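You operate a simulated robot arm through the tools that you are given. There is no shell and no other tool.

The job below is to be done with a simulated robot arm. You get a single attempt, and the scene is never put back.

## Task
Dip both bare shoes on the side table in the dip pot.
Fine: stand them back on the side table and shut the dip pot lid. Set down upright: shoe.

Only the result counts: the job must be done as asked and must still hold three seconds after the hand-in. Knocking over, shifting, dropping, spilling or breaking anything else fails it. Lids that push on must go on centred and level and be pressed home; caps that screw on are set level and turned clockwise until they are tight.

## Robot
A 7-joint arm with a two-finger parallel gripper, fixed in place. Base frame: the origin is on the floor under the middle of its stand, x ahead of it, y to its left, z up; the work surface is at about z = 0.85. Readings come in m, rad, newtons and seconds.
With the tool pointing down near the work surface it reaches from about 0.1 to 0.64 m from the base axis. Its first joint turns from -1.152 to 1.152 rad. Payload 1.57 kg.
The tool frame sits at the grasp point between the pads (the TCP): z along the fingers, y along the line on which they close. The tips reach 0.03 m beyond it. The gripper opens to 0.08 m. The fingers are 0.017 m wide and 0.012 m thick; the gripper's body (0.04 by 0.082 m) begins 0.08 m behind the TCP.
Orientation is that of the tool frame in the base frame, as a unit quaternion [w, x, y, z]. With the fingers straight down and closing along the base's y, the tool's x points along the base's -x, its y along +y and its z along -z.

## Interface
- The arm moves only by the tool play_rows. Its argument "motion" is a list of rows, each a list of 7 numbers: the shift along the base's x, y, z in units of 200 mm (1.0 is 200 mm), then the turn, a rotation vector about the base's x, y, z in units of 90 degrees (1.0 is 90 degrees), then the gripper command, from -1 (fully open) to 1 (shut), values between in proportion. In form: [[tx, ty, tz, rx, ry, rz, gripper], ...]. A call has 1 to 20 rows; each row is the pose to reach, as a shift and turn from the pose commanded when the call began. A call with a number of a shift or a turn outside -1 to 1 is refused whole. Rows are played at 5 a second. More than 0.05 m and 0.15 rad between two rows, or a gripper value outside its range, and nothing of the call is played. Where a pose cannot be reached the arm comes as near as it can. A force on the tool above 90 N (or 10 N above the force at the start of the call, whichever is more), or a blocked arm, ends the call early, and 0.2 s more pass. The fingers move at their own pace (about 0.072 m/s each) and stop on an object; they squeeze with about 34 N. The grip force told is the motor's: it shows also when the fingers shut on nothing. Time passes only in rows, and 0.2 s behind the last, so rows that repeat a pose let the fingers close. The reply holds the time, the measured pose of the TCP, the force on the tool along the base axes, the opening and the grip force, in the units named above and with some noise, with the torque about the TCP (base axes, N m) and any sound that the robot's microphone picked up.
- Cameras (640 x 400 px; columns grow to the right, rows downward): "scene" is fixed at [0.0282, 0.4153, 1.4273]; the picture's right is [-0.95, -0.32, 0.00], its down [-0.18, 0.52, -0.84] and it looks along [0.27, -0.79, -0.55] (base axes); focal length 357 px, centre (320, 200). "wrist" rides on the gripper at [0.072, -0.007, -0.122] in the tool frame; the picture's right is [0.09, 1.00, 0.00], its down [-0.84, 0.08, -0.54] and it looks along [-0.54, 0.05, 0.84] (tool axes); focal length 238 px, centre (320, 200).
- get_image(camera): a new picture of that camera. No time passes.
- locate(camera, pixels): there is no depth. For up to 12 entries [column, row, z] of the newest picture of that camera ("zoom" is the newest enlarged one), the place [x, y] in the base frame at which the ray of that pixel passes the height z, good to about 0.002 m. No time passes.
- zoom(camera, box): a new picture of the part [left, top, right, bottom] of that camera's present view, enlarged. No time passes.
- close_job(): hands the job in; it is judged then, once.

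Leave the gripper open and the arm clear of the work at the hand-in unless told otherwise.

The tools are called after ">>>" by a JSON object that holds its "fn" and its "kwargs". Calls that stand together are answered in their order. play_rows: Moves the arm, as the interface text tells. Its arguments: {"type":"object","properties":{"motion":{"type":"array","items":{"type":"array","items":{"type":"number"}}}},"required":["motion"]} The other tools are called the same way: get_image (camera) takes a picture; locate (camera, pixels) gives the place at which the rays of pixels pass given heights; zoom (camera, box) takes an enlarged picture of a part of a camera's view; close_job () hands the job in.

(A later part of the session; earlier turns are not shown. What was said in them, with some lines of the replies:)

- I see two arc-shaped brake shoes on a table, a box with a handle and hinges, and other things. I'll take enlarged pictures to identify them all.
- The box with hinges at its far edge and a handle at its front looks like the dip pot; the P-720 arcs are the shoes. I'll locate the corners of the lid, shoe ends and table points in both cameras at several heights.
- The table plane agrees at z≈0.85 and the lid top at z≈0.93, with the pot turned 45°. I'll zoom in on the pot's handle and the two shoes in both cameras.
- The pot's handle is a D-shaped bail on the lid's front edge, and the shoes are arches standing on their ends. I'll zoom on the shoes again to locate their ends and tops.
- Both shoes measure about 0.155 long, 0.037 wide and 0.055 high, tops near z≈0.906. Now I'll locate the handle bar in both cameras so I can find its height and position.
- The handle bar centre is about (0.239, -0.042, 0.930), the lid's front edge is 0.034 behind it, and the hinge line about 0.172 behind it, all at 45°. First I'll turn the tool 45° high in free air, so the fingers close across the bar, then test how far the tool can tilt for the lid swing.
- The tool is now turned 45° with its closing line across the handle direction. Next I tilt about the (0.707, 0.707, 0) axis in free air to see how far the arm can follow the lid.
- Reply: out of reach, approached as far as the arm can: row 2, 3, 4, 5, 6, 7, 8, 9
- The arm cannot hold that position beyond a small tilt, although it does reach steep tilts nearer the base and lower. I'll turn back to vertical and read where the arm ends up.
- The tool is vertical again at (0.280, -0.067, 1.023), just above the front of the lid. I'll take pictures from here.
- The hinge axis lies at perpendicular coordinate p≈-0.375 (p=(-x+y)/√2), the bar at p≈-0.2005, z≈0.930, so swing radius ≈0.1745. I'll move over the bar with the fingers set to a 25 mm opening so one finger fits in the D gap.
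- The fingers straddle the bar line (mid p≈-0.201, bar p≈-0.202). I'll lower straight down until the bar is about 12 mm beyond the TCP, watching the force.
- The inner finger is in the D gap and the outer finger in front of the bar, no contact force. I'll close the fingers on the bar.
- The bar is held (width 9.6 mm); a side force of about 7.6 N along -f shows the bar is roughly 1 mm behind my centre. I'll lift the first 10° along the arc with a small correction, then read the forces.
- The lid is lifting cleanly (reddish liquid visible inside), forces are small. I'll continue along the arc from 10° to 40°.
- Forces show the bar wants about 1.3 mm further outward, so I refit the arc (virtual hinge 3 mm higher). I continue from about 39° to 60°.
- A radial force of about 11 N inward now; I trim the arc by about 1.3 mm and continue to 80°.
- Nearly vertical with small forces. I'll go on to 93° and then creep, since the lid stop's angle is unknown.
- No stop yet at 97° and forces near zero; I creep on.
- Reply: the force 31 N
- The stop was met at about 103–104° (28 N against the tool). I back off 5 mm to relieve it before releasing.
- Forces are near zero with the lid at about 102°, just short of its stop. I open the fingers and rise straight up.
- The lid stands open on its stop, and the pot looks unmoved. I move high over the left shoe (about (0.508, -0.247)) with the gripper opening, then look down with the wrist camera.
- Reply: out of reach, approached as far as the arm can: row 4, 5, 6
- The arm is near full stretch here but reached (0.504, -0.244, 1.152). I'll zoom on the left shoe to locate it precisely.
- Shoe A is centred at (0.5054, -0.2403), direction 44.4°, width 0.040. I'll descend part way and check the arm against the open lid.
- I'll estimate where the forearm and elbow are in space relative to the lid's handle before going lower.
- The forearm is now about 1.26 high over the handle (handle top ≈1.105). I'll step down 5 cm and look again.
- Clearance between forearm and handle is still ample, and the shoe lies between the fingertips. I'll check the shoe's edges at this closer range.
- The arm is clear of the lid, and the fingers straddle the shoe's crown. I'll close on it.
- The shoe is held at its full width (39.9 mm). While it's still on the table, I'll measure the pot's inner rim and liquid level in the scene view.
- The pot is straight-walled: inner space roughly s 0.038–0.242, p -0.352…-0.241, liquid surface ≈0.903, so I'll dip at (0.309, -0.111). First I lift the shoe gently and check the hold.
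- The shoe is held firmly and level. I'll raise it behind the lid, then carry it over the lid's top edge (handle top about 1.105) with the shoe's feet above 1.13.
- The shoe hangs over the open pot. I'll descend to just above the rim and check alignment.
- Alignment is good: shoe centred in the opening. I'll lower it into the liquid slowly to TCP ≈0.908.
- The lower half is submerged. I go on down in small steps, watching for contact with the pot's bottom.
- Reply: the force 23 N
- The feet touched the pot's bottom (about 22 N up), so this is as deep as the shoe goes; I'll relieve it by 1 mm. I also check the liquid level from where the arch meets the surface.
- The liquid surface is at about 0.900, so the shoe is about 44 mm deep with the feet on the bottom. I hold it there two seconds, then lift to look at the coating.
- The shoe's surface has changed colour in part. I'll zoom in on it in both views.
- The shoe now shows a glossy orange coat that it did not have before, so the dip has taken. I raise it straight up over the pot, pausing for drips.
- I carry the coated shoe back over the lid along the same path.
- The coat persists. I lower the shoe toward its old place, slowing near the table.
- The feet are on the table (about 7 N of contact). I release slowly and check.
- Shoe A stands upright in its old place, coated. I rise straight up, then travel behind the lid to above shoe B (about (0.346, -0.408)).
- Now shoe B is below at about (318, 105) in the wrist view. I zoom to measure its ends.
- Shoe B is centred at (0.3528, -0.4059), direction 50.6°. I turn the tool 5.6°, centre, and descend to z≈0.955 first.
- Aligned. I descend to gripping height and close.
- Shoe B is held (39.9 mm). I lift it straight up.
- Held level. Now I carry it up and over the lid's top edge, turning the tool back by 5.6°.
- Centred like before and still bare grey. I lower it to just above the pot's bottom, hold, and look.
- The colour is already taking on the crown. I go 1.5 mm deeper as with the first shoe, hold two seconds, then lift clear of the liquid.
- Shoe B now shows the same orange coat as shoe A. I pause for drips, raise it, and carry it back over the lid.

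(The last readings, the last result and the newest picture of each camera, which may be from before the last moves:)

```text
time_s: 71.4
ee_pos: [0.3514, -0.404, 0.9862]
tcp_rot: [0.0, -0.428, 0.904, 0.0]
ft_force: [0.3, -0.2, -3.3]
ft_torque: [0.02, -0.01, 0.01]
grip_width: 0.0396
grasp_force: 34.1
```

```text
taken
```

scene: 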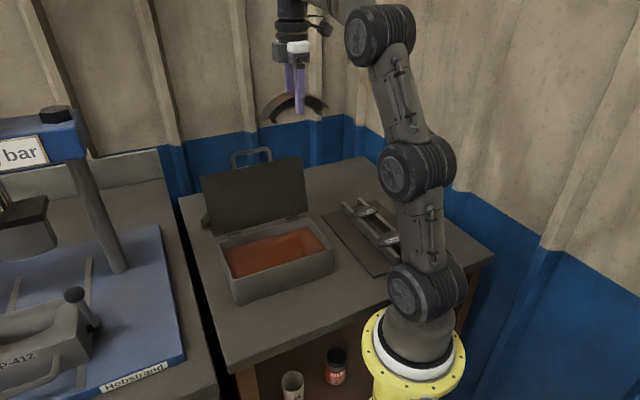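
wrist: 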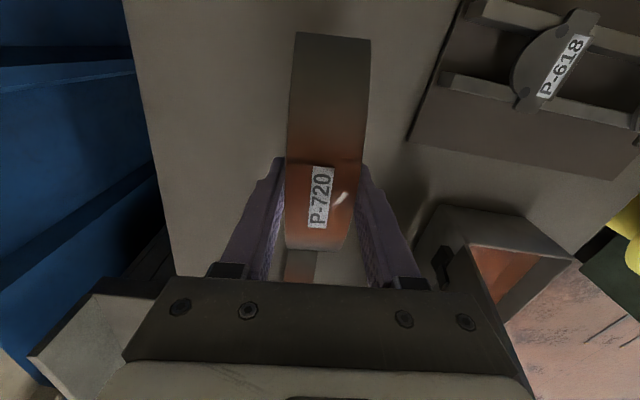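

Above its old spot. I lower it toward the table and creep at the end.

>>> {"fn": "play_rows", "kwargs": {"motion": [[0, 0, -0.1, 0, 0, 0, 1], [0, 0, -0.2, 0, 0, 0, 1], [0, 0, -0.3, 0, 0, 0, 1], [0, 0, -0.38, 0, 0, 0, 1], [0, 0, -0.42, 0, 0, 0, 1], [0, 0, -0.435, 0, 0, 0, 1]]}}

```text
time_s: 72.8
ee_pos: [0.3525, -0.4023, 0.8978]
tcp_rot: [0.0, -0.427, 0.904, 0.0]
ft_force: [0.3, -0.2, -3.8]
ft_torque: [0.0, -0.02, 0.01]
grip_width: 0.0398
grasp_force: 34.1
```

>>> {"fn": "play_rows", "kwargs": {"motion": [[0, 0, -0.006, 0, 0, 0, 1], [0, 0, -0.01, 0, 0, 0, 1]]}}

```text
time_s: 73.4
ee_pos: [0.3525, -0.403, 0.8972]
tcp_rot: [0.0, -0.428, 0.904, 0.0]
ft_force: [-1.3, 0.0, -2.9]
ft_torque: [-0.01, 0.0, 0.04]
grip_width: 0.0394
grasp_force: 34.2
```

>>> {"fn": "play_rows", "kwargs": {"motion": [[0, 0, -0.005, 0, 0, 0, 1], [0, 0, -0.008, 0, 0, 0, 1]]}}

```text
time_s: 74.0
ee_pos: [0.3522, -0.4031, 0.8948]
tcp_rot: [0.0, -0.427, 0.904, 0.0]
ft_force: [0.7, -0.5, -3.3]
ft_torque: [0.01, 0.01, 0.0]
grip_width: 0.0397
grasp_force: 34.2
```

>>> {"fn": "play_rows", "kwargs": {"motion": [[0, 0, -0.003, 0, 0, 0, 1], [0, 0, -0.005, 0, 0, 0, 1]]}}

```text
time_s: 74.6
ee_pos: [0.3523, -0.4031, 0.8947]
tcp_rot: [0.0, -0.428, 0.904, -0.001]
ft_force: [-0.8, -0.2, 1.0]
ft_torque: [0.18, -0.04, 0.07]
grip_width: 0.0397
grasp_force: 34.9
```

Contact: the weight is now carried by the table. I release slowly.

>>> {"fn": "play_rows", "kwargs": {"motion": [[0, 0, 0, 0, 0, 0, -0.1], [0, 0, 0, 0, 0, 0, -0.4], [0, 0, 0, 0, 0, 0, -0.8], [0, 0, 0, 0, 0, 0, -1], [0, 0, 0, 0, 0, 0, -1]]}}

>>> {"fn": "get_image", "kwargs": {"camera": "wrist"}}

```text
time_s: 75.8
ee_pos: [0.3521, -0.403, 0.8935]
tcp_rot: [0.0, -0.427, 0.904, 0.0]
ft_force: [-0.9, -1.3, 0.0]
ft_torque: [0.0, 0.0, 0.04]
grip_width: 0.08
grasp_force: 0.1
```

```text
taken
```

wrist: 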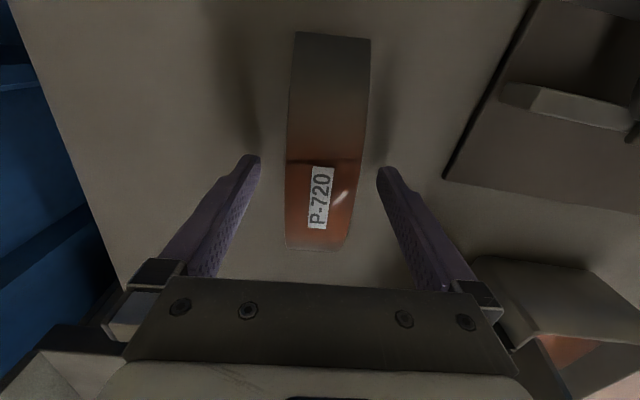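

Shoe B stands upright and coated. I rise straight up from it.

>>> {"fn": "play_rows", "kwargs": {"motion": [[0, 0, 0.1, 0, 0, 0, -1], [0, 0, 0.25, 0, 0, 0, -1], [0, 0, 0.45, 0, 0, 0, -1], [0, 0, 0.65, 0, 0, 0, -1], [0, 0, 0.85, 0, 0, 0, -1], [0, 0, 1.0, 0, 0, 0, -1]]}}

>>> {"fn": "get_image", "kwargs": {"camera": "scene"}}

>>> {"fn": "get_image", "kwargs": {"camera": "wrist"}}

```text
time_s: 77.2
ee_pos: [0.3549, -0.4023, 1.0939]
tcp_rot: [0.0, -0.428, 0.904, 0.0]
ft_force: [0.4, 0.0, 0.0]
ft_torque: [0.0, -0.01, 0.01]
grip_width: 0.0801
grasp_force: 0.0
```

```text
taken
```

scene: 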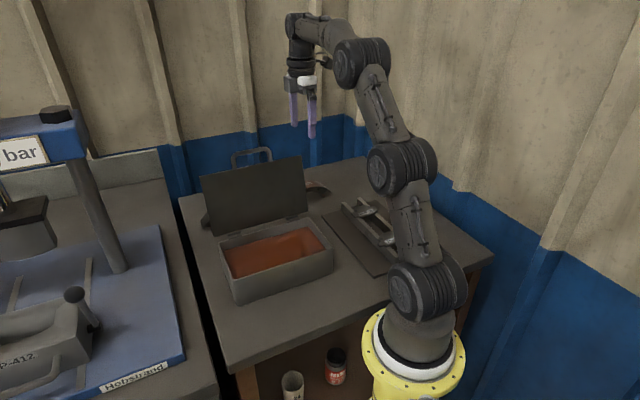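

```text
taken
```

wrist: 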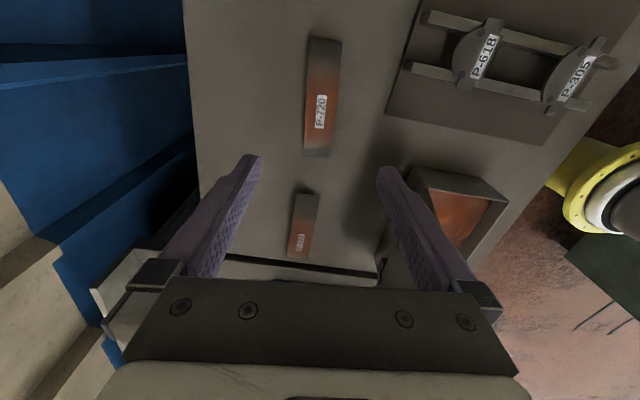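

Both shoes stand upright and orange. I move back over the lid's handle, turning the tool back to 45°, with a 40 mm opening.

>>> {"fn": "play_rows", "kwargs": {"motion": [[0.026, 0.144, 0.12, 0, 0, -0.01, -1], [0.052, 0.288, 0.24, 0, 0, -0.02, -1], [0.079, 0.4325, 0.36, 0, 0, -0.03, -0.5], [0.105, 0.577, 0.45, 0, 0, -0.04, 0], [0.131, 0.721, 0.5, 0, 0, -0.05, 0], [0.1575, 0.865, 0.5, 0, 0, -0.062, 0]]}}

>>> {"fn": "get_image", "kwargs": {"camera": "wrist"}}

>>> {"fn": "get_image", "kwargs": {"camera": "scene"}}

```text
time_s: 78.6
ee_pos: [0.3852, -0.2302, 1.1936]
tcp_rot: [0.0, -0.381, 0.924, 0.0]
ft_force: [-0.5, -0.5, -0.5]
ft_torque: [-0.03, 0.02, 0.01]
grip_width: 0.0399
grasp_force: 0.0
```

```text
taken
```

wrist: 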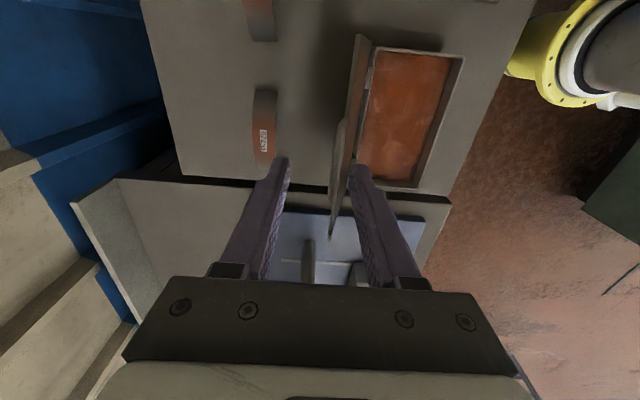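

```text
taken
```

scene: 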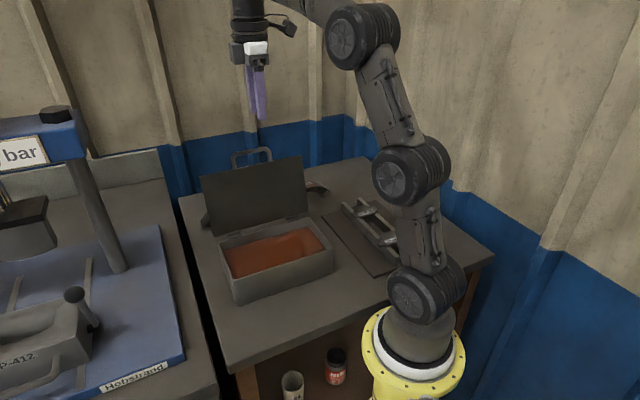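

>>> {"fn": "zoom", "kwargs": {"camera": "wrist", "box": [280, 30, 408, 250]}}

>>> {"fn": "zoom", "kwargs": {"camera": "scene", "box": [190, 130, 320, 220]}}

```text
1.82 times, centred on (344, 140) of wrist
```

zoom: 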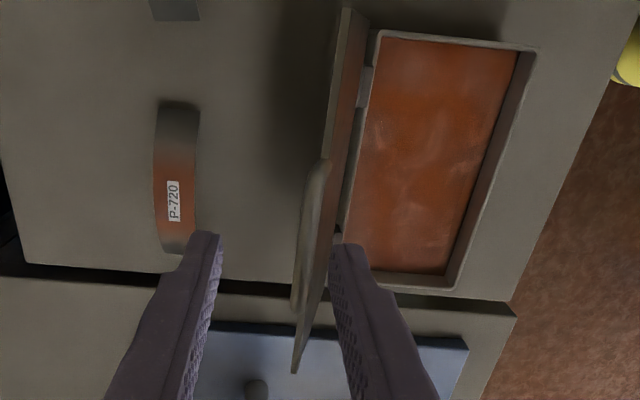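

```text
4.44 times, centred on (255, 175) of scene
```

zoom: 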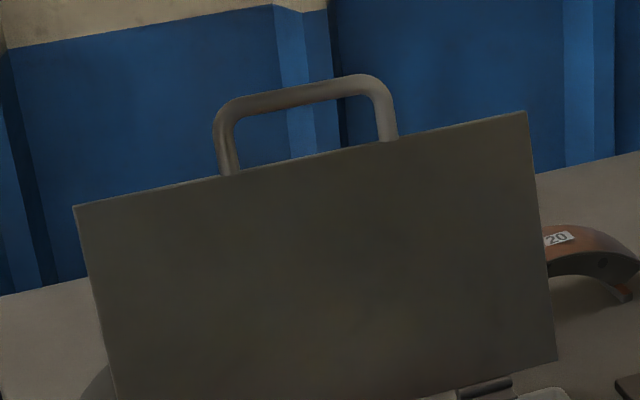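

>>> {"fn": "locate", "kwargs": {"camera": "wrist", "pixels": [[336, 159, 1.08], [336, 159, 1.1], [336, 159, 1.12], [345, 120, 1.1], [333, 198, 1.1]]}}

>>> {"fn": "locate", "kwargs": {"camera": "scene", "pixels": [[250.5, 150.7, 1.08], [250.5, 150.7, 1.1], [250.5, 150.7, 1.12], [234, 156, 1.1], [268, 147.5, 1.1]]}}

```text
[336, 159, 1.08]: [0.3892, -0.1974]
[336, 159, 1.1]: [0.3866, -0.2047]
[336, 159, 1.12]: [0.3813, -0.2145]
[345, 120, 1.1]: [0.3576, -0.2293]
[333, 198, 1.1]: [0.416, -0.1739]
```

```text
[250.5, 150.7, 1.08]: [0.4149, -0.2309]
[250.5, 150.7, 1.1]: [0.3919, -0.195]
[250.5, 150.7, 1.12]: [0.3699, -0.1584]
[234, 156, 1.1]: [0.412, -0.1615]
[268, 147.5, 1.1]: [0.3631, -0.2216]
```

The bar is at p≈-0.418, z≈1.099 (lid at ~104°). I move over it and lower the open fingers around it.

>>> {"fn": "play_rows", "kwargs": {"motion": [[0.024, 0.084, 0, 0, 0, 0, 0], [0.047, 0.167, 0, 0, 0, 0, 0], [0.047, 0.167, -0.1, 0, 0, 0, 0], [0.047, 0.167, -0.2, 0, 0, 0, 0]]}}

>>> {"fn": "get_image", "kwargs": {"camera": "wrist"}}

>>> {"fn": "zoom", "kwargs": {"camera": "scene", "box": [190, 90, 320, 200]}}

```text
time_s: 79.6
ee_pos: [0.3938, -0.1962, 1.1528]
tcp_rot: [0.001, -0.382, 0.924, -0.001]
ft_force: [0.1, 0.2, -0.2]
ft_torque: [-0.02, -0.01, 0.01]
grip_width: 0.0397
grasp_force: 0.0
```

```text
taken
```

wrist: 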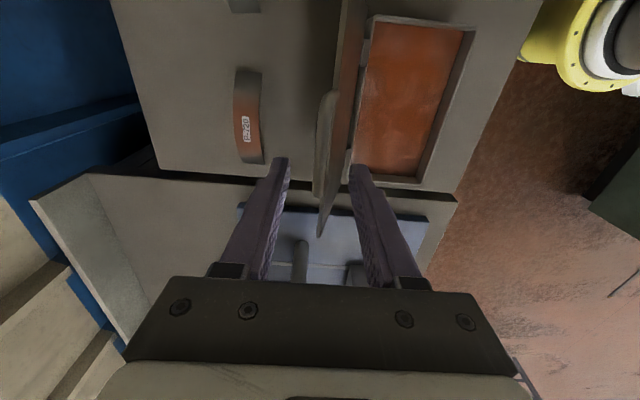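

```text
3.64 times, centred on (255, 145) of scene
```

zoom: 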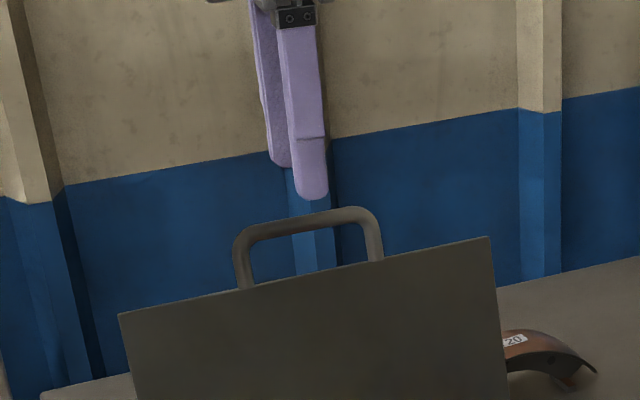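

Fingers straddle the bar. I lower the last 4 cm and close on it.

>>> {"fn": "play_rows", "kwargs": {"motion": [[0, 0, -0.1, 0, 0, 0, 0], [0, 0, -0.2, 0, 0, 0, 0], [0, 0, -0.205, 0, 0, 0, 0.3], [0, 0, -0.205, 0, 0, 0, 0.6], [0, 0, -0.205, 0, 0, 0, 1], [0, 0, -0.205, 0, 0, 0, 1]]}}

>>> {"fn": "zoom", "kwargs": {"camera": "scene", "box": [190, 110, 350, 210]}}

```text
time_s: 81.0
ee_pos: [0.3946, -0.1955, 1.1131]
tcp_rot: [-0.001, -0.382, 0.924, 0.002]
ft_force: [-6.7, 6.7, 0.6]
ft_torque: [0.26, -0.03, 0.01]
grip_width: 0.0096
grasp_force: 27.9
```

```text
4.00 times, centred on (270, 160) of scene
```

zoom: 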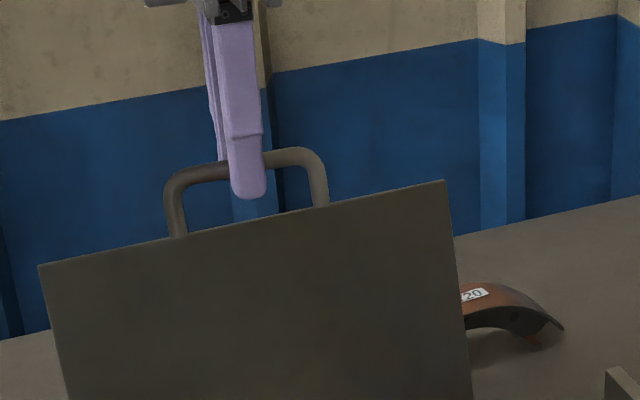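

The bar is gripped. I swing the lid forward along the reverse arc, first to 86°.

>>> {"fn": "play_rows", "kwargs": {"motion": [[-0.0216, 0.0216, 0.0085, 0, 0, 0, 1], [-0.0426, 0.0426, 0.014, 0, 0, 0, 1], [-0.0636, 0.0636, 0.019, 0, 0, 0, 1], [-0.085, 0.085, 0.0225, 0, 0, 0, 1], [-0.1064, 0.1064, 0.0255, 0, 0, 0, 1], [-0.1278, 0.1278, 0.027, 0, 0, 0, 1], [-0.1492, 0.1492, 0.0275, 0, 0, 0, 1], [-0.192, 0.192, 0.0255, 0, 0, 0, 1]]}}

```text
time_s: 82.8
ee_pos: [0.3564, -0.1582, 1.1196]
tcp_rot: [0.0, -0.383, 0.924, -0.001]
ft_force: [6.3, 5.9, 3.8]
ft_torque: [0.18, -0.27, -0.02]
grip_width: 0.0097
grasp_force: 27.6
```

>>> {"fn": "play_rows", "kwargs": {"motion": [[-0.0287, 0.0357, -0.0025, 0, 0, 0, 1], [-0.0605, 0.0675, -0.009, 0, 0, 0, 1], [-0.092, 0.099, -0.0185, 0, 0, 0, 1], [-0.1231, 0.1301, -0.0295, 0, 0, 0, 1], [-0.1538, 0.1608, -0.0435, 0, 0, 0, 1], [-0.1839, 0.1909, -0.0595, 0, 0, 0, 1], [-0.2136, 0.2206, -0.0775, 0, 0, 0, 1], [-0.2422, 0.2492, -0.098, 0, 0, 0, 1]]}}

>>> {"fn": "zoom", "kwargs": {"camera": "scene", "box": [190, 110, 350, 310]}}

```text
time_s: 84.6
ee_pos: [0.307, -0.1074, 1.1]
tcp_rot: [-0.001, -0.383, 0.924, 0.0]
ft_force: [-8.0, -7.8, 0.0]
ft_torque: [-0.1, 0.02, 0.0]
grip_width: 0.0096
grasp_force: 28.5
```

```text
2.00 times, centred on (270, 210) of scene
```

zoom: 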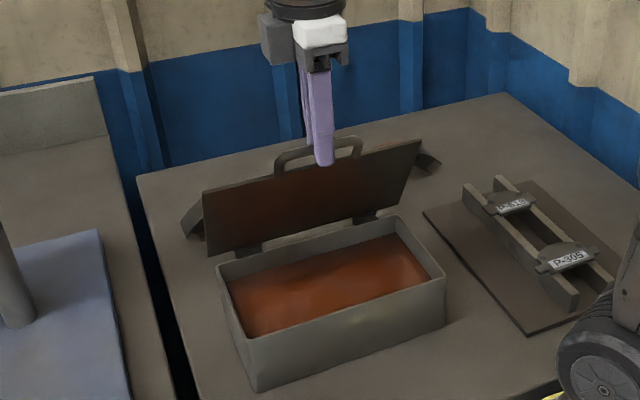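

>>> {"fn": "play_rows", "kwargs": {"motion": [[-0.0391, 0.0351, -0.03, 0, 0, 0, 1], [-0.0748, 0.0708, -0.064, 0, 0, 0, 1], [-0.1088, 0.1048, -0.1015, 0, 0, 0, 1], [-0.1406, 0.1366, -0.142, 0, 0, 0, 1], [-0.1703, 0.1663, -0.1855, 0, 0, 0, 1], [-0.1979, 0.1939, -0.232, 0, 0, 0, 1]]}}

```text
time_s: 86.0
ee_pos: [0.2687, -0.0701, 1.0514]
tcp_rot: [0.002, -0.382, 0.924, 0.001]
ft_force: [-0.1, 4.7, 2.5]
ft_torque: [0.26, -0.22, -0.01]
grip_width: 0.0096
grasp_force: 28.1
```

>>> {"fn": "play_rows", "kwargs": {"motion": [[-0.0265, 0.0265, -0.048, 0, 0, 0, 1], [-0.0491, 0.0491, -0.0995, 0, 0, 0, 1], [-0.0696, 0.0696, -0.1535, 0, 0, 0, 1], [-0.087, 0.087, -0.209, 0, 0, 0, 1], [-0.1018, 0.1018, -0.266, 0, 0, 0, 1], [-0.1135, 0.1135, -0.3245, 0, 0, 0, 1]]}}

>>> {"fn": "zoom", "kwargs": {"camera": "scene", "box": [200, 190, 360, 310]}}

```text
time_s: 87.4
ee_pos: [0.2439, -0.0476, 0.9878]
tcp_rot: [0.001, -0.384, 0.923, 0.0]
ft_force: [7.0, 4.6, -1.3]
ft_torque: [0.16, -0.35, 0.01]
grip_width: 0.0097
grasp_force: 28.1
```

```text
3.33 times, centred on (280, 250) of scene
```

zoom: 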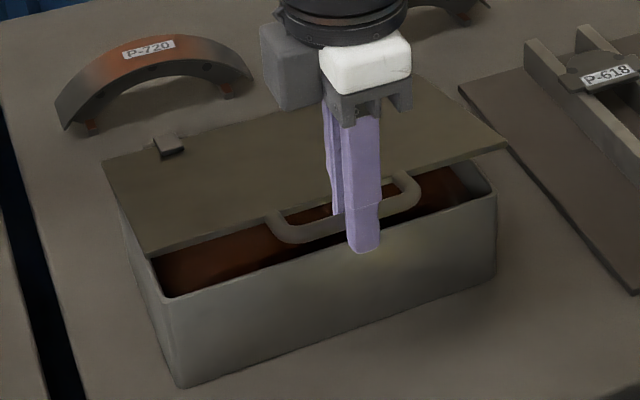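

Nearly closed. I lower on to about 3°, then creep down until the lid seats.

>>> {"fn": "play_rows", "kwargs": {"motion": [[-0.0074, 0.0102, -0.0595, 0, 0, 0, 1], [-0.0128, 0.0168, -0.12, 0, 0, 0, 1], [-0.0157, 0.0197, -0.1655, 0, 0, 0, 1]]}}

```text
time_s: 88.2
ee_pos: [0.2414, -0.0435, 0.9551]
tcp_rot: [0.0, -0.383, 0.924, 0.0]
ft_force: [1.2, -8.8, -0.7]
ft_torque: [-0.15, -0.13, -0.01]
grip_width: 0.0098
grasp_force: 28.2
```

>>> {"fn": "play_rows", "kwargs": {"motion": [[0.001, -0.003, -0.015, 0, 0, 0, 1], [0.001, -0.003, -0.03, 0, 0, 0, 1], [0.001, -0.003, -0.04, 0, 0, 0, 1]]}}

>>> {"fn": "zoom", "kwargs": {"camera": "scene", "box": [200, 190, 360, 310]}}

```text
time_s: 89.0
ee_pos: [0.2402, -0.0436, 0.9459]
tcp_rot: [-0.001, -0.382, 0.924, 0.002]
ft_force: [-5.2, 5.6, 1.6]
ft_torque: [0.18, 0.04, 0.04]
grip_width: 0.0099
grasp_force: 27.7
```

```text
3.33 times, centred on (280, 250) of scene
```

zoom: 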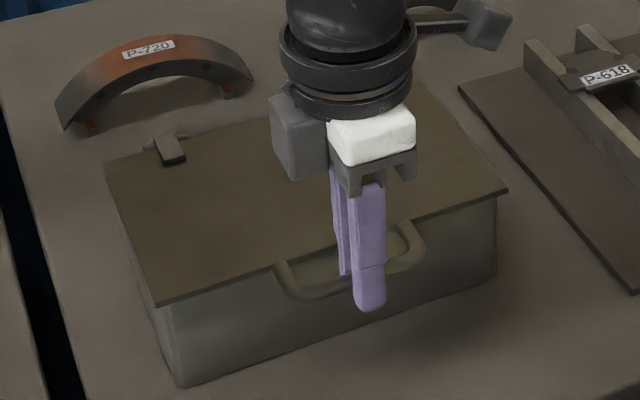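

>>> {"fn": "play_rows", "kwargs": {"motion": [[-0.001, 0.001, -0.005, 0, 0, 0, 1], [-0.001, 0.001, -0.008, 0, 0, 0, 1]]}}

```text
time_s: 89.6
ee_pos: [0.241, -0.0441, 0.9441]
tcp_rot: [0.0, -0.383, 0.924, 0.001]
ft_force: [-13.5, 7.2, 21.3]
ft_torque: [0.18, 0.23, 0.0]
grip_width: 0.0097
grasp_force: 28.1
```

The lid is seated (21 N upward reaction). I relieve slightly and open the fingers to 25 mm (staying inside the D gap), then check.

>>> {"fn": "play_rows", "kwargs": {"motion": [[-0.002, 0.002, 0.003, 0, 0, 0, 1], [-0.002, 0.002, 0.003, 0, 0, 0, 0.7], [-0.002, 0.002, 0.003, 0, 0, 0, 0.4], [-0.002, 0.002, 0.003, 0, 0, 0, 0.4]]}}

>>> {"fn": "zoom", "kwargs": {"camera": "scene", "box": [200, 190, 360, 310]}}

>>> {"fn": "get_image", "kwargs": {"camera": "wrist"}}

```text
time_s: 90.6
ee_pos: [0.2408, -0.042, 0.9461]
tcp_rot: [0.0, -0.383, 0.924, -0.001]
ft_force: [-0.2, -0.6, -0.2]
ft_torque: [-0.01, 0.01, -0.02]
grip_width: 0.0238
grasp_force: 0.0
```

```text
3.33 times, centred on (280, 250) of scene
```

zoom: 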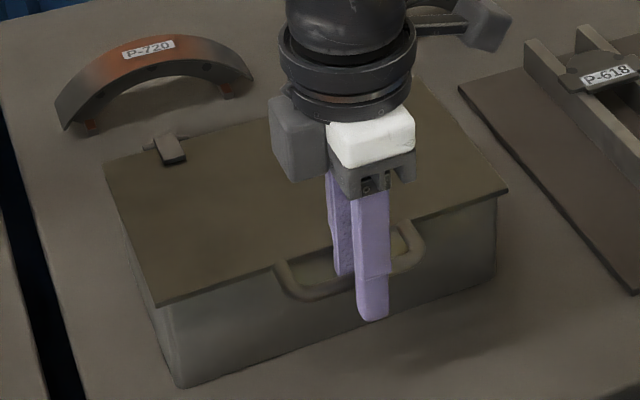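

```text
taken
```

wrist: 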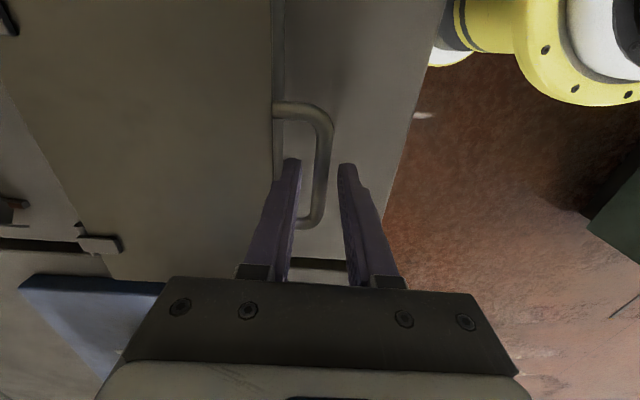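

The bar is free between the fingers. I rise straight up clear of the handle.

>>> {"fn": "play_rows", "kwargs": {"motion": [[0, 0, 0.05, 0, 0, 0, 0.4], [0, 0, 0.12, 0, 0, 0, 0.4], [0, 0, 0.25, 0, 0, 0, 0.4], [0, 0, 0.4, 0, 0, 0, 0], [0, 0, 0.6, 0, 0, 0, -0.5], [0, 0, 0.8, 0, 0, 0, -1]]}}

>>> {"fn": "get_image", "kwargs": {"camera": "scene"}}

>>> {"fn": "get_image", "kwargs": {"camera": "wrist"}}

```text
time_s: 92.0
ee_pos: [0.2416, -0.0441, 1.1046]
tcp_rot: [0.001, -0.382, 0.924, 0.0]
ft_force: [-0.2, -0.5, 0.4]
ft_torque: [0.05, 0.0, -0.03]
grip_width: 0.08
grasp_force: 0.1
```

```text
taken
```

scene: 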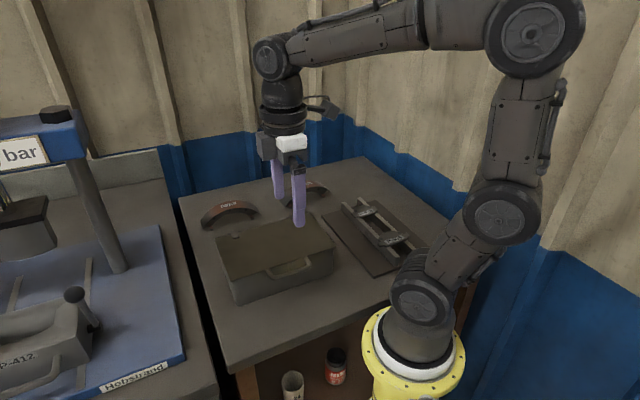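

```text
taken
```

wrist: 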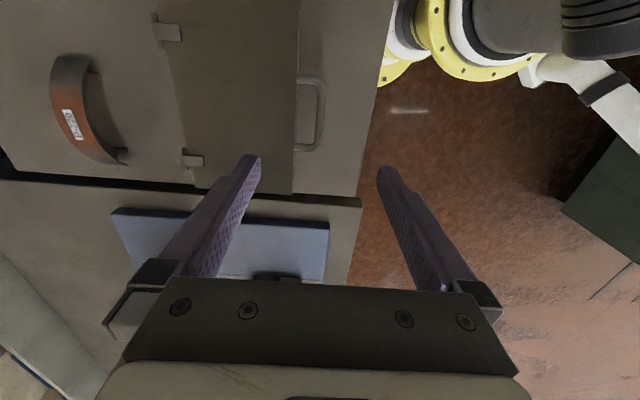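

Compare the pot with the first pictures to see that it's shut and unmoved.

>>> {"fn": "zoom", "kwargs": {"camera": "scene", "box": [210, 210, 350, 310]}}

>>> {"fn": "zoom", "kwargs": {"camera": "scene", "box": [195, 160, 339, 250]}}

```text
4.00 times, centred on (280, 260) of scene
```

zoom: 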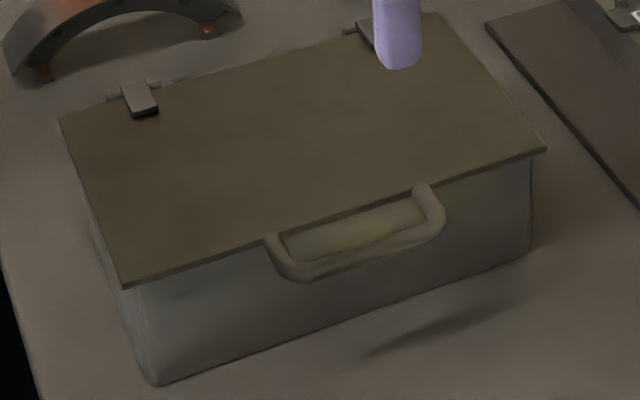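

```text
4.44 times, centred on (267, 205) of scene
```

zoom: 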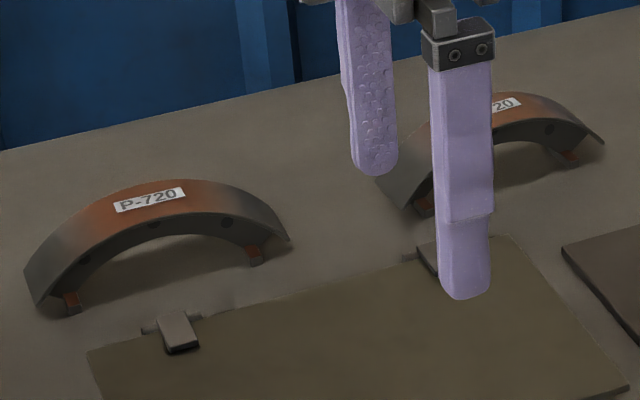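

The pot and lid match the first picture exactly, and both shoes stand coated. I move the arm back to its starting place, high and clear, with the gripper open.

>>> {"fn": "play_rows", "kwargs": {"motion": [[0, 0, 0.2, 0, 0, 0, -1], [0, 0, 0.4, 0, 0, -0.08, -1], [0.06, -0.16, 0.52, 0, 0, -0.16, -1], [0.12, -0.32, 0.52, 0, 0, -0.25, -1], [0.17, -0.49, 0.52, 0, 0, -0.33, -1], [0.23, -0.66, 0.52, 0, 0, -0.42, -1], [0.285, -0.82, 0.52, 0, 0, -0.5, -1], [0.285, -0.82, 0.52, 0, 0, -0.5, -1]]}}

>>> {"fn": "get_image", "kwargs": {"camera": "scene"}}

>>> {"fn": "get_image", "kwargs": {"camera": "wrist"}}

>>> {"fn": "zoom", "kwargs": {"camera": "scene", "box": [180, 150, 420, 300]}}

```text
time_s: 93.8
ee_pos: [0.2986, -0.2065, 1.2092]
tcp_rot: [0.0, 0.001, 1.0, 0.0]
ft_force: [0.3, 0.0, -1.0]
ft_torque: [0.01, 0.02, 0.01]
grip_width: 0.0799
grasp_force: 0.0
```

```text
taken
```

scene: 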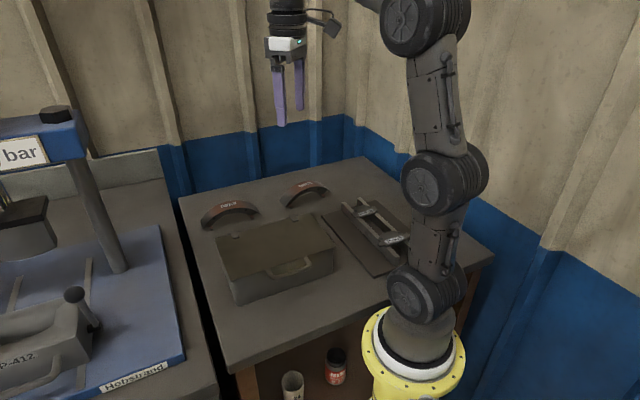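

```text
taken
```

wrist: 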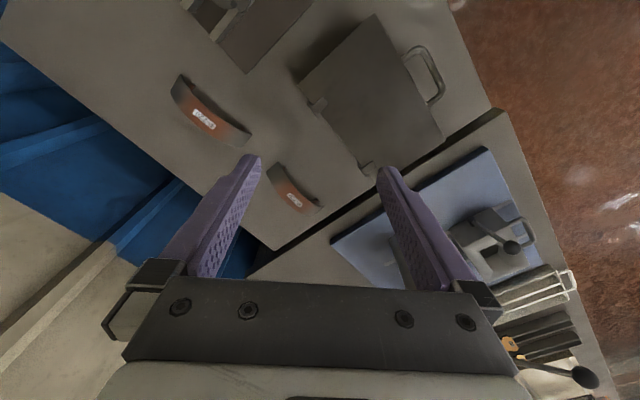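

```text
2.67 times, centred on (300, 225) of scene
```

zoom: 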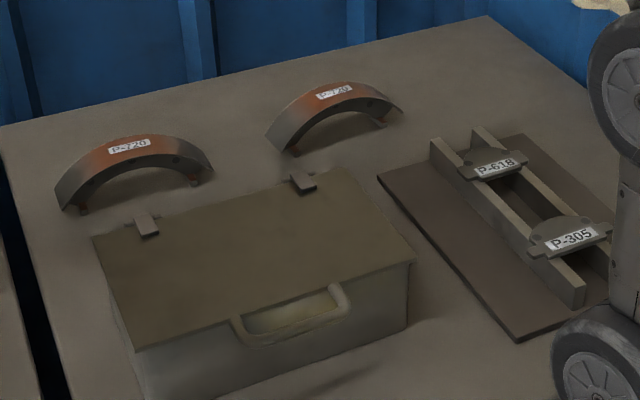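

Both P-720 shoes stand upright and coated in their old places. The lid is shut, nothing else has moved, and the open gripper is clear of the work. I'm handing the job in.

>>> {"fn": "close_job", "kwargs": {}}

```text
The job is handed in.
```

Both P-720 shoes were dipped and are standing upright in their original spots on the side table. The dip pot lid is shut, and I handed the job in.

- **Dip:** Each shoe went about 44 mm into the liquid, close to the pot's bottom, and was held there for about two seconds. The top 12 mm or so of each arch stayed above the surface, because the liquid is shallower than the shoe is tall. Both came out with an orange coat on the crown. The ends still look grey in the pictures, even though they were submerged.
- **Lid:** I swung it closed by its handle until it seated firmly. The pot and lid line up with the first picture.
- **Everything else:** Nothing else looked moved, spilled or knocked over in the final pictures. The arm is back at its starting position with the gripper open.
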